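You operate a simulated robot arm through the tools that you are given. There is no shell and no other tool. Be economical: measure what you need, move in short steps, check, and stop when the job is done.

The job below is to be done with a simulated robot arm. You get a single attempt, and the scene is never put back.

JOB
Put one of the steel cylinders from the grey bench on top of the short pipe there.

Only the result counts: the job must be done as asked and must still hold three seconds after the hand-in. Knocking over, shifting, dropping, spilling or breaking anything else fails it.

ROBOT AND FRAMES
A 7-joint arm with a two-finger parallel gripper, fixed in place. Base frame: the origin is at the foot of the arm, x ahead of it, y to its left, z up; the work surface is at about z = 0. Lengths are in m, angles in degrees, forces in N, time in s.
With the tool pointing down near the work surface it reaches from about 0.22 to 0.58 m from the base axis. Its first joint turns from -66.0 to 66.0 degrees. Payload 2.5 kg.
The TCP is the grasp point between the finger pads, 0.023 m short of the fingertips. In the tool frame z runs along the fingers and y along their closing line. Largest opening 0.094 m; finger width 0.038, thickness 0.01; the body of the gripper, 0.054 by 0.096 m, starts 0.039 m behind the TCP.
Orientation is told as [roll, pitch, yaw] about the base's x, y, z axes, in that order, counted from this pose: with the fingers straight down and closing along the base's y, the tool's x points along the base's -x, its y along +y and its z along -z.

CONTROLS
- The arm moves only by the tool move_arm. Its argument "motion" is one flat list of numbers, 7 for each row, row after row: the closure, from 0 (fully open) to 1 (shut), then the shift along the tool's x, y, z in cm, then the turn, a rotation vector about the tool's x, y, z in degrees. In form: [grip, dx, dy, dz, rx, ry, rz, grip, dx, dy, dz, rx, ry, rz, ...]. A call has 1 to 8 rows; each row shifts and turns the commanded pose from where the row before left it, along the tool's axes as they then stand. Rows are played at 5 a second. More than 0.05 m and 8.6 degrees between two rows, or a gripper value outside its range, and nothing of the call is played. Where a pose cannot be reached the arm comes as near as it can. A force on the tool above 40 N (or 10 N above the force at the start of the call, whichever is more), or a blocked arm, ends the call early, and 0.2 s more pass. Each finger travels about 0.108 m/s and halts on what it meets, pressing with about 37 N; the grip force reading is that of the motor and also rises with nothing between the fingers. The clock runs only during rows and for 0.2 s after the last one: add rows that do not move to give the fingers time. The reply holds the time, the measured pose of the TCP, the force on the tool along the base axes, the opening and the grip force, in the units named above and with some noise.
- Cameras (640 x 400 px; columns grow to the right, rows downward): "scene" is fixed at [0.1146, -0.4047, 0.5399]; the picture's right is [0.87, -0.49, 0.00], its down [-0.30, -0.53, -0.79] and it looks along [0.39, 0.69, -0.61] (base axes); focal length 245 px, centre (320, 200). "wrist" rides on the gripper at [-0.039, 0, -0.044] in the tool frame; the picture's right is [0.00, -1.00, 0.00], its down [0.97, 0.00, -0.24] and it looks along [0.24, 0.00, 0.97] (tool axes); focal length 218 px, centre (320, 200).
- grab_frame(camera): a new picture of that camera. The clock stands still meanwhile.
- measure_at(camera, pixels): for up to 12 pixels [column, row] of the newest picture of that camera ("zoom" is the newest enlarged one), the place [x, y, z] in the base frame of the surface seen there, good to about 0.002 m. The clock stands still meanwhile.
- inspect(camera, box): a new picture of the part [left, top, right, bottom] of that camera's present view, enlarged. The clock stands still meanwhile.
- hand_in(): hands the job in; it is judged then, once.

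Go step by step. Measure first, check grasps and placings, and put right what went wrong. The budget is 60 turns and 20 pictures, counting those below and the enlarged ones. Unless the task says otherwise, let go and move clear before handing in, and close with one line.

The tools are called after "Request:" by a JSON object that holds its "method" and its "body". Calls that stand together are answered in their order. move_arm: Moves the arm, as the interface text tells. Its arguments: {"type":"object","properties":{"motion":{"type":"array","items":{"type":"number"}}},"required":["motion"]} The other tools are called the same way: grab_frame (camera) takes a picture; measure_at (camera, pixels) gives the place of the surface under pixels of a picture; inspect (camera, box) takes an enlarged picture of a part of a camera's view; hand_in () hands the job in.

At the start:

```text
time_s: 0.0
position: [0.3178, -0.0281, 0.3938]
ee_rot: [0.0, -0.1, 0.0]
wrist_force: [0.0, 1.0, 0.3]
gripper_width: 0.094
grasp_force: 0.0
```

scene: 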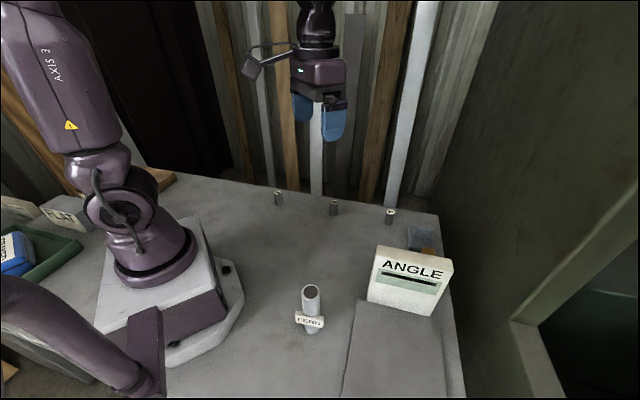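
wrist: 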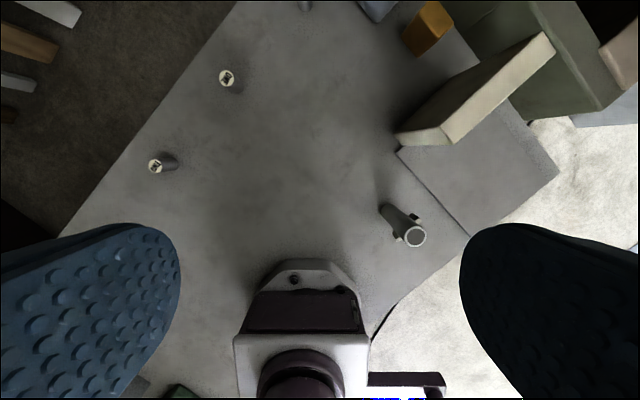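

The scene shows three small steel cylinders near (278,198), (334,208), (389,216) and the short pipe with a "FERN" tag at (311,300). I'll zoom in on both areas.

Request:
{"method": "inspect", "body": {"camera": "scene", "box": [255, 175, 415, 275]}}

Request:
{"method": "measure_at", "body": {"camera": "zoom", "pixels": [[92, 68], [92, 92], [92, 120], [316, 108], [316, 130], [316, 160], [540, 142], [536, 165], [536, 192]]}}

Request:
{"method": "inspect", "body": {"camera": "scene", "box": [263, 270, 359, 345]}}

```text
4.00 times, centred on (335, 225) of scene
```

zoom: 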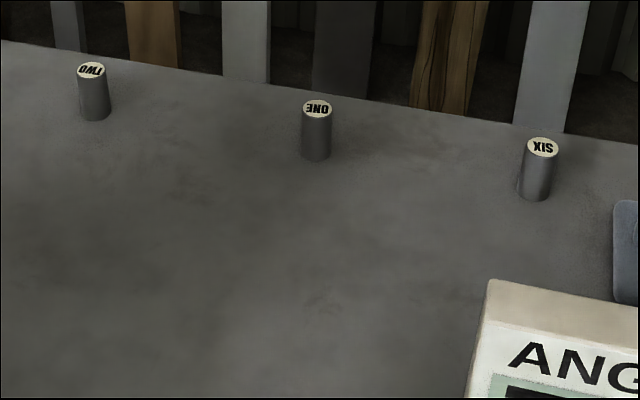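

```text
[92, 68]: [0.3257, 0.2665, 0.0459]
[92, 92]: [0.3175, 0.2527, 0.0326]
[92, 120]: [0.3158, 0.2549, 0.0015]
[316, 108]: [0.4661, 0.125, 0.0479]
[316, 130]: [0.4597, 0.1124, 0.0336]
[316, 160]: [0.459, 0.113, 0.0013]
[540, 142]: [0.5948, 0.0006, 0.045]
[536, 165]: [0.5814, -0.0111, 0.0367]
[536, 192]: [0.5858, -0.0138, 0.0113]
```

```text
5.33 times, centred on (311, 308) of scene
```

zoom: 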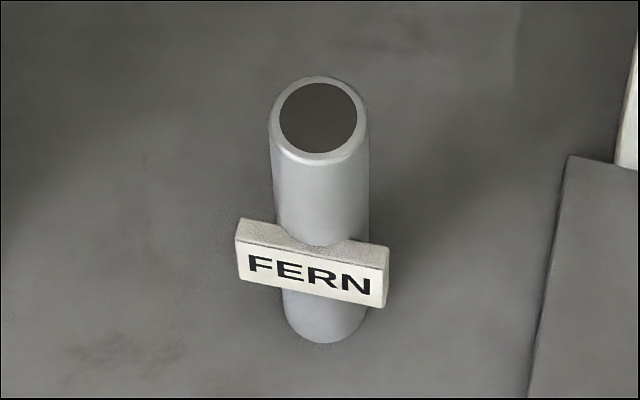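

The pipe's top has a dark disc centred at zoom (318,118), and I need to know whether it is a hole or flat. I'll measure its rim and centre.

Request:
{"method": "measure_at", "body": {"camera": "zoom", "pixels": [[318, 118], [318, 90], [318, 146], [285, 118], [352, 118], [318, 80], [318, 157], [273, 120], [363, 118], [320, 200], [320, 330], [310, 275]]}}

Request:
{"method": "inspect", "body": {"camera": "wrist", "box": [368, 190, 448, 260]}}

```text
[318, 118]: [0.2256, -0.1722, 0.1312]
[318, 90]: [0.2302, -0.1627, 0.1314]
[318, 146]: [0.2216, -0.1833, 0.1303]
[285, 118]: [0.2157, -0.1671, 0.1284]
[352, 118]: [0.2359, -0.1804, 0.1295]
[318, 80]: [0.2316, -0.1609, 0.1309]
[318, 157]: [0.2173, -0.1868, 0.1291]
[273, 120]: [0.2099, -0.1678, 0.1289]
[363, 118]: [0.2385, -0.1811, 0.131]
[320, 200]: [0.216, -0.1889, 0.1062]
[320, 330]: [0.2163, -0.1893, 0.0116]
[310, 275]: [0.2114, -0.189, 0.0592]
```

```text
5.71 times, centred on (408, 225) of wrist
```

zoom: 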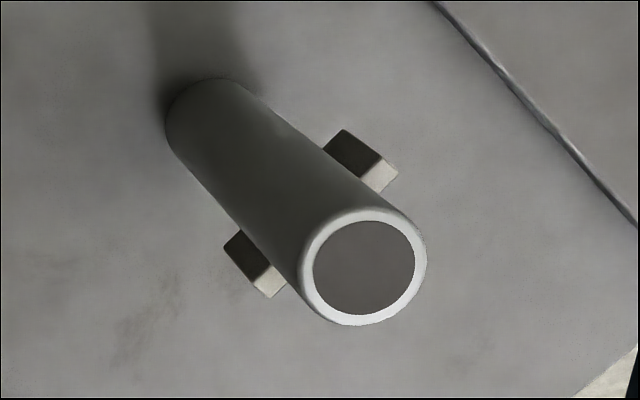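

The pipe's top is flat: z≈0.130, centred near (0.225,-0.174), about 0.032 across. Cylinder ONE stands near (0.466,0.123), about 0.047 tall, so I'll move above it.

Request:
{"method": "move_arm", "body": {"motion": [0, -2.96, 3.02, 2.5, 0, 0, 0, 0, -2.96, 3.02, 2.5, 0, 0, 0, 0, -2.96, 3.02, 2.5, 0, 0, 0, 0, -2.96, 3.02, 2.5, 0, 0, 0, 0, -2.96, 3.02, 2.5, 0, 0, 0, 0, 0, 0, 4, 0, 0, 0, 0, 0, 0, 4, 0, 0, 0, 0, 0, 0, 4, 0, 0, 0]}}

Request:
{"method": "grab_frame", "body": {"camera": "wrist"}}

```text
time_s: 1.8
position: [0.4672, 0.123, 0.1491]
ee_rot: [0.0, -0.1, 0.0]
wrist_force: [-0.5, -0.8, -0.1]
gripper_width: 0.094
grasp_force: 0.0
```

```text
14 pictures are left
```

wrist: 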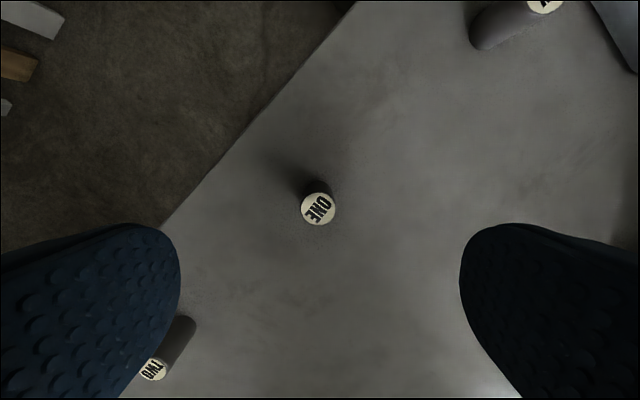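

The cylinder's top is at (318,208), nearly centred between the fingers. I'll measure its edges.

Request:
{"method": "measure_at", "body": {"camera": "wrist", "pixels": [[318, 208], [303, 209], [334, 209], [318, 195], [318, 223]]}}

```text
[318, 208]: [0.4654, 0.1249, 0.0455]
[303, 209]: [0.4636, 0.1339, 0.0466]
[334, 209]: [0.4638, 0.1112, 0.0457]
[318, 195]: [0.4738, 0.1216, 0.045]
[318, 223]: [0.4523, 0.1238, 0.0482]
```

The top centre is about (0.464,0.123), z≈0.046, and about 0.024 across. I'll shift 0.3 cm, descend to z≈0.032 and close.

Request:
{"method": "move_arm", "body": {"motion": [0, 0.3, 0, 3, 0, 0, 0, 0, 0, 0, 3, 0, 0, 0, 0, 0, 0, 3, 0, 0, 0, 0, 0, 0, 2.7, 0, 0, 0, 0, 0, 0, 0, 0, 0, 0]}}

Request:
{"method": "move_arm", "body": {"motion": [1, 0, 0, 0, 0, 0, 0, 1, 0, 0, 0, 0, 0, 0, 1, 0, 0, 0, 0, 0, 0, 1, 0, 0, 0, 0, 0, 0]}}

```text
time_s: 3.0
position: [0.4626, 0.1216, 0.0321]
ee_rot: [-0.1, 0.1, 0.0]
wrist_force: [-0.4, 0.4, 0.4]
gripper_width: 0.0939
grasp_force: 0.1
```

```text
time_s: 4.0
position: [0.4629, 0.1217, 0.0319]
ee_rot: [0.0, 0.0, 0.0]
wrist_force: [-0.4, 0.3, 2.2]
gripper_width: 0.0247
grasp_force: 36.8
```

The fingers hold at 0.0247 m with 36.8 N, so the cylinder is gripped. I'll lift gently straight up.

Request:
{"method": "move_arm", "body": {"motion": [1, 0, 0, -1, 0, 0, 0, 1, 0, 0, -3, 0, 0, 0, 1, 0, 0, -4, 0, 0, 0, 1, 0, 0, -4, 0, 0, 0, 1, 0, 0, -4, 0, 0, 0, 1, 0, 0, -4, 0, 0, 0, 1, 0, 0, 0, 0, 0, 0]}}

Request:
{"method": "grab_frame", "body": {"camera": "scene"}}

```text
time_s: 5.6
position: [0.4614, 0.1208, 0.2327]
ee_rot: [0.0, 0.0, 0.0]
wrist_force: [0.0, -0.2, -0.2]
gripper_width: 0.0251
grasp_force: 37.0
```

```text
13 pictures are left
```

scene: 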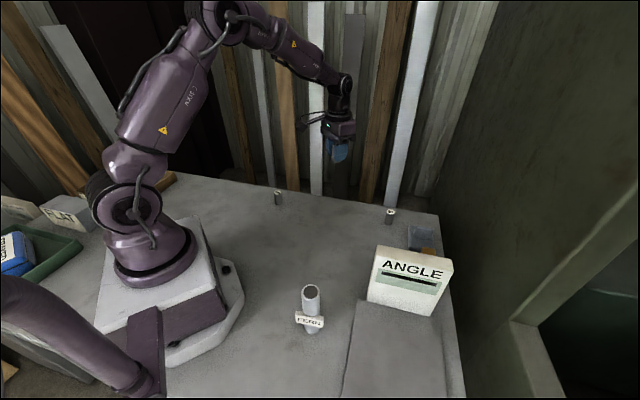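

The cylinder left the bench with the gripper, and the other objects are undisturbed. I'll carry it to above the pipe, keeping z≈0.23.

Request:
{"method": "move_arm", "body": {"motion": [1, 2, -2.5, 0, 0, 0, 0, 1, 2.5, -3.2, 0, 0, 0, 0, 1, 2.5, -3.2, 0, 0, 0, 0, 1, 2.5, -3.2, 0, 0, 0, 0, 1, 2.5, -3.2, 0, 0, 0, 0, 1, 2.5, -3.2, 0, 0, 0, 0, 1, 2.5, -3.2, 0, 0, 0, 0, 1, 2.5, -3.2, 0, 0, 0, 0]}}

Request:
{"method": "move_arm", "body": {"motion": [1, 2.5, -2.5, 0, 0, 0, 0, 1, 1.6, -2, 0, 0, 0, 0, 1, 0, 0, 0, 0, 0, 0, 1, 0, 0, 0, 0, 0, 0]}}

Request:
{"method": "grab_frame", "body": {"camera": "wrist"}}

Request:
{"method": "inspect", "body": {"camera": "scene", "box": [239, 225, 399, 325]}}

```text
time_s: 7.4
position: [0.2689, -0.1266, 0.2315]
ee_rot: [0.0, 0.0, 0.2]
wrist_force: [-0.3, -0.7, -0.7]
gripper_width: 0.0251
grasp_force: 37.3
```

```text
time_s: 8.4
position: [0.2271, -0.1725, 0.2328]
ee_rot: [0.0, 0.0, 0.0]
wrist_force: [-0.1, 1.0, -0.8]
gripper_width: 0.0248
grasp_force: 37.1
```

```text
12 pictures are left
```

wrist: 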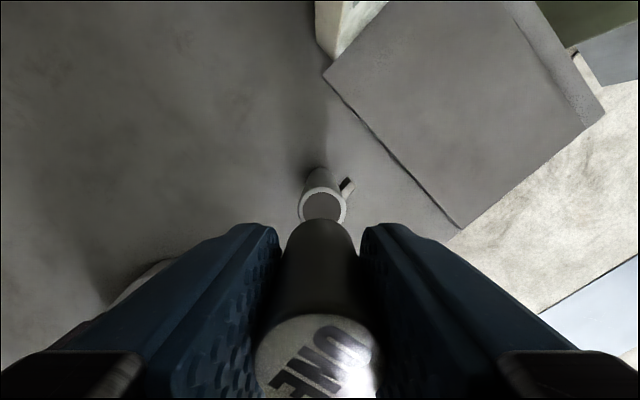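

```text
4.00 times, centred on (319, 275) of scene
```

zoom: 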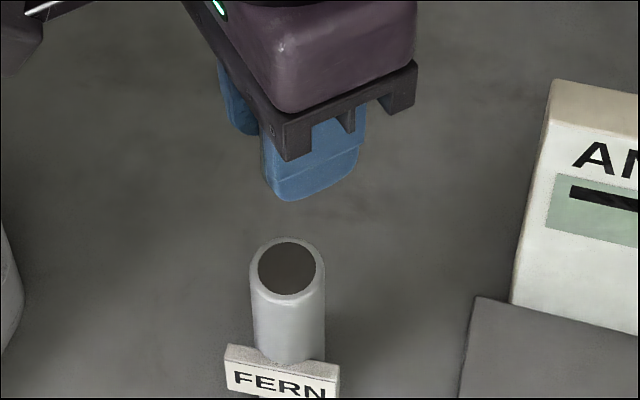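

The pipe's top is just ahead of the held cylinder, with its rim at (300–346,206) in the wrist view. I'll measure both the cylinder's top and the rim to line them up.

Request:
{"method": "measure_at", "body": {"camera": "wrist", "pixels": [[301, 206], [344, 206], [322, 189], [322, 204], [318, 355], [260, 355], [376, 355], [318, 320], [318, 240], [318, 223], [318, 388]]}}

Request:
{"method": "measure_at", "body": {"camera": "zoom", "pixels": [[288, 268], [252, 268], [324, 268], [288, 238], [288, 298], [262, 250], [314, 250], [262, 289], [314, 289]]}}

```text
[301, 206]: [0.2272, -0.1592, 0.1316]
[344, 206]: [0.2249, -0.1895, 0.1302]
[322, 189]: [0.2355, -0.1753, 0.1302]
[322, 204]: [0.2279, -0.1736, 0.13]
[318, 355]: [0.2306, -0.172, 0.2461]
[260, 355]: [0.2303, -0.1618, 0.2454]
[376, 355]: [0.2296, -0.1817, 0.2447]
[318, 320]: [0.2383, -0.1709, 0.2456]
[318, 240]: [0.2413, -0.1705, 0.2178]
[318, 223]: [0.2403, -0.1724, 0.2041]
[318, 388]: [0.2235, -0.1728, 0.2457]
```

```text
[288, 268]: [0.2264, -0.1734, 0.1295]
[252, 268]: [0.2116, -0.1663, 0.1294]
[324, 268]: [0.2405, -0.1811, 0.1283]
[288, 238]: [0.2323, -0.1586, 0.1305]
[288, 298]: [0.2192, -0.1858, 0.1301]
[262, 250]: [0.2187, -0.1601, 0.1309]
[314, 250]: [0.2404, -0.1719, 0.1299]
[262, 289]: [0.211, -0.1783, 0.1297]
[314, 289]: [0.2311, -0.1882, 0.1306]
```

The cylinder is upright with its axis at about (0.2286,-0.172), and the pipe's centre is about (0.2257,-0.174). I'll correct by 0.3 and -0.2 cm and lower to about 5 mm above the pipe.

Request:
{"method": "move_arm", "body": {"motion": [1, 0.3, -0.2, 0, 0, 0, 0, 1, 0, 0, 2.5, 0, 0, 0, 1, 0, 0, 2.5, 0, 0, 0, 1, 0, 0, 1.5, 0, 0, 0, 1, 0, 0, 0, 0, 0, 0, 1, 0, 0, 0, 0, 0, 0]}}

Request:
{"method": "inspect", "body": {"camera": "scene", "box": [263, 250, 359, 310]}}

Request:
{"method": "grab_frame", "body": {"camera": "wrist"}}

```text
time_s: 9.8
position: [0.2255, -0.1745, 0.1674]
ee_rot: [0.0, -0.1, 0.0]
wrist_force: [0.1, 0.5, -1.3]
gripper_width: 0.0248
grasp_force: 37.0
```

```text
6.67 times, centred on (311, 280) of scene
```

zoom: 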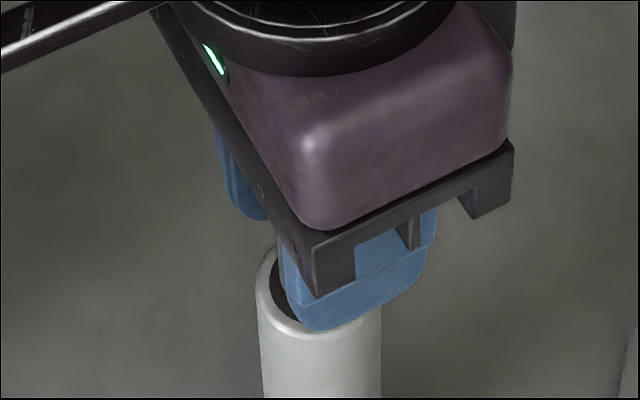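

```text
9 pictures are left
```

wrist: 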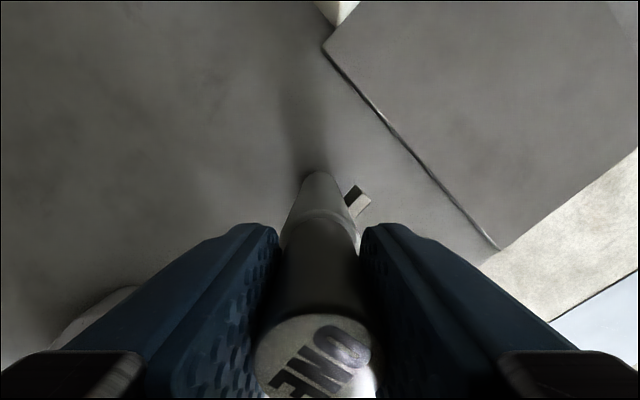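

The cylinder is over the pipe with about 5 mm to go. I'll lower it 0.35 cm and read the force.

Request:
{"method": "move_arm", "body": {"motion": [1, 0, 0, 0.2, 0, 0, 0, 1, 0, 0, 0.15, 0, 0, 0, 1, 0, 0, 0, 0, 0, 0]}}

Request:
{"method": "measure_at", "body": {"camera": "wrist", "pixels": [[318, 240], [318, 222], [318, 212], [295, 225], [349, 225], [318, 350]]}}

```text
time_s: 10.6
position: [0.2239, -0.1716, 0.1634]
ee_rot: [-0.1, 0.0, 0.1]
wrist_force: [0.0, 0.6, -2.0]
gripper_width: 0.0248
grasp_force: 37.1
```

```text
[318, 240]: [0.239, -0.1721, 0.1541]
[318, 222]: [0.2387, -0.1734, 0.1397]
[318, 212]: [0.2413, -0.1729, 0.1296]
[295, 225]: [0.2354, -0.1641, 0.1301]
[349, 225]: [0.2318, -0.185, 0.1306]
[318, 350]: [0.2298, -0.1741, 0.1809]
```

There is no contact yet beyond noise (Fz -2.0). The cylinder's front edge is about 0.239 and the pipe's about 0.241, so the alignment is good. I'll go down in small steps.

Request:
{"method": "move_arm", "body": {"motion": [1, 0, 0, 0.07, 0, 0, 0, 1, 0, 0, 0, 0, 0, 0]}}

Request:
{"method": "move_arm", "body": {"motion": [1, 0, 0, 0.07, 0, 0, 0, 1, 0, 0, 0, 0, 0, 0]}}

```text
time_s: 11.2
position: [0.2248, -0.1729, 0.1621]
ee_rot: [0.1, 0.1, 0.0]
wrist_force: [0.0, 0.3, 7.1]
gripper_width: 0.0248
grasp_force: 37.2
```

```text
time_s: 11.8
position: [0.2257, -0.1731, 0.163]
ee_rot: [-0.1, -0.2, 0.0]
wrist_force: [-1.9, 2.2, 36.8]
gripper_width: 0.0248
grasp_force: 36.9
```

Fz 36.8 N shows firm contact, so the cylinder is seated. I'll back off 0.07 cm and then open gradually.

Request:
{"method": "move_arm", "body": {"motion": [1, 0, 0, -0.08, 0, 0, 0, 1, 0, 0, 0, 0, 0, 0]}}

Request:
{"method": "move_arm", "body": {"motion": [0.73, 0, 0, 0, 0, 0, 0, 0.71, 0, 0, 0, 0, 0, 0, 0.68, 0, 0, 0, 0, 0, 0, 0.64, 0, 0, 0, 0, 0, 0, 0.58, 0, 0, 0, 0, 0, 0, 0.5, 0, 0, 0, 0, 0, 0, 0.5, 0, 0, 0, 0, 0, 0]}}

Request:
{"method": "grab_frame", "body": {"camera": "wrist"}}

```text
time_s: 12.4
position: [0.2245, -0.1743, 0.163]
ee_rot: [0.1, 0.0, 0.0]
wrist_force: [0.3, 1.5, 24.0]
gripper_width: 0.025
grasp_force: 37.0
```

```text
time_s: 14.0
position: [0.2232, -0.1747, 0.1632]
ee_rot: [0.0, 0.1, 0.0]
wrist_force: [0.7, 0.7, 0.6]
gripper_width: 0.047
grasp_force: 0.0
```

```text
8 pictures are left
```

wrist: 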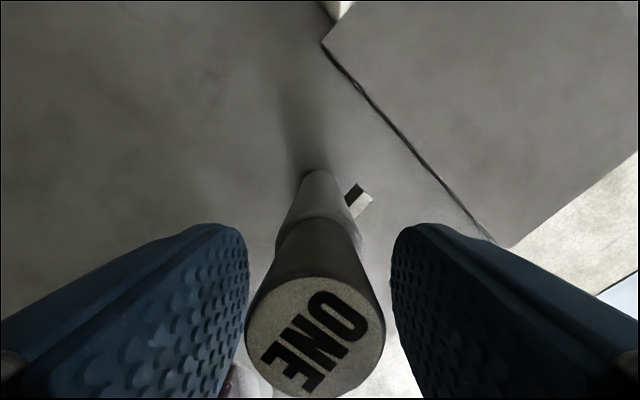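

The cylinder's top now looks larger, centred at (315,337), which may mean it moved up or leans. I'll measure it and look from the scene camera.

Request:
{"method": "measure_at", "body": {"camera": "wrist", "pixels": [[315, 337], [252, 337], [378, 337], [315, 285], [315, 390], [318, 260], [318, 225]]}}

Request:
{"method": "inspect", "body": {"camera": "scene", "box": [263, 250, 359, 310]}}

```text
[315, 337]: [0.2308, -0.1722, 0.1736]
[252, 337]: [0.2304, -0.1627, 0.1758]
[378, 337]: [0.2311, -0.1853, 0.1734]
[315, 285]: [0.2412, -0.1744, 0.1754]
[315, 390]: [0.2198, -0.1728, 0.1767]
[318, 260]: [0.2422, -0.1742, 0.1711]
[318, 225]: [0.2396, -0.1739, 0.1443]
```

```text
6.67 times, centred on (311, 280) of scene
```

zoom: 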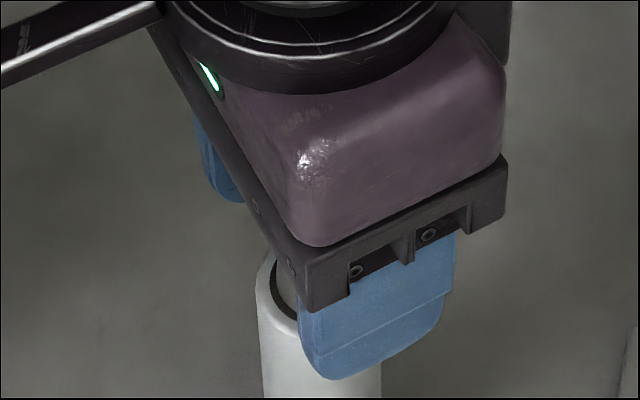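

The cylinder is upright: its top is level at z≈0.175 and its axis is near (0.229,-0.174), well inside the pipe's rim. I'll open fully and retreat straight up.

Request:
{"method": "move_arm", "body": {"motion": [0.25, 0, 0, 0, 0, 0, 0, 0, 0, 0, 0, 0, 0, 0, 0, 0, 0, 0, 0, 0, 0, 0, 0, 0, -2, 0, 0, 0, 0, 0, 0, -3, 0, 0, 0, 0, 0, 0, -4, 0, 0, 0, 0, 0, 0, -4, 0, 0, 0, 0, 0, 0, -3, 0, 0, 0]}}

Request:
{"method": "grab_frame", "body": {"camera": "scene"}}

Request:
{"method": "inspect", "body": {"camera": "scene", "box": [263, 250, 375, 345]}}

```text
time_s: 15.8
position: [0.2221, -0.1736, 0.3237]
ee_rot: [0.0, -0.1, 0.0]
wrist_force: [0.0, -0.6, 0.1]
gripper_width: 0.0938
grasp_force: 0.0
```

```text
6 pictures are left
```

scene: 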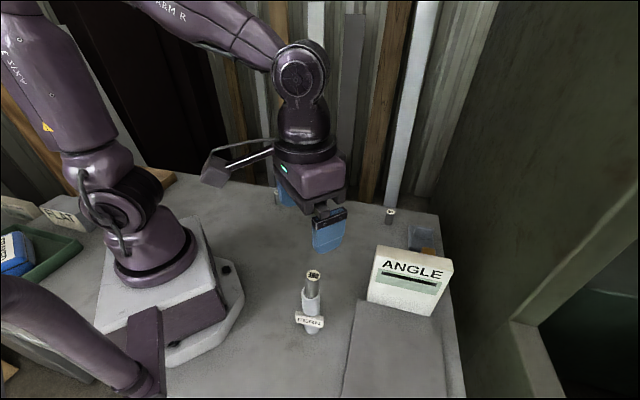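

```text
4.21 times, centred on (319, 298) of scene
```

zoom: 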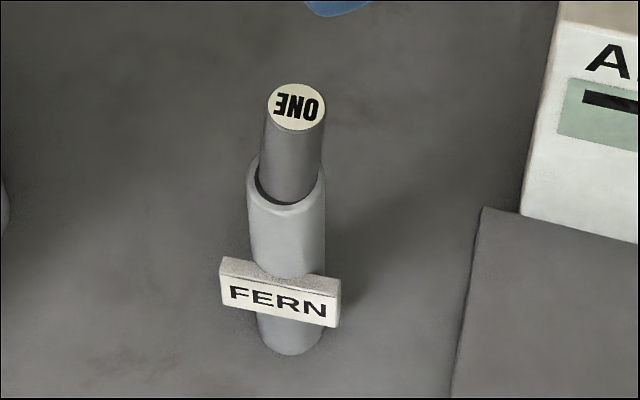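

Cylinder ONE stands upright on the "FERN" pipe, with its top at zoom (296,107). The gripper is clear and the rest of the view looks unchanged, so I'm handing in.

Request:
{"method": "hand_in", "body": {}}

```text
The job is handed in.
```

Steel cylinder ONE is standing on top of the short pipe; the gripper has let go and moved clear, and the job is handed in.
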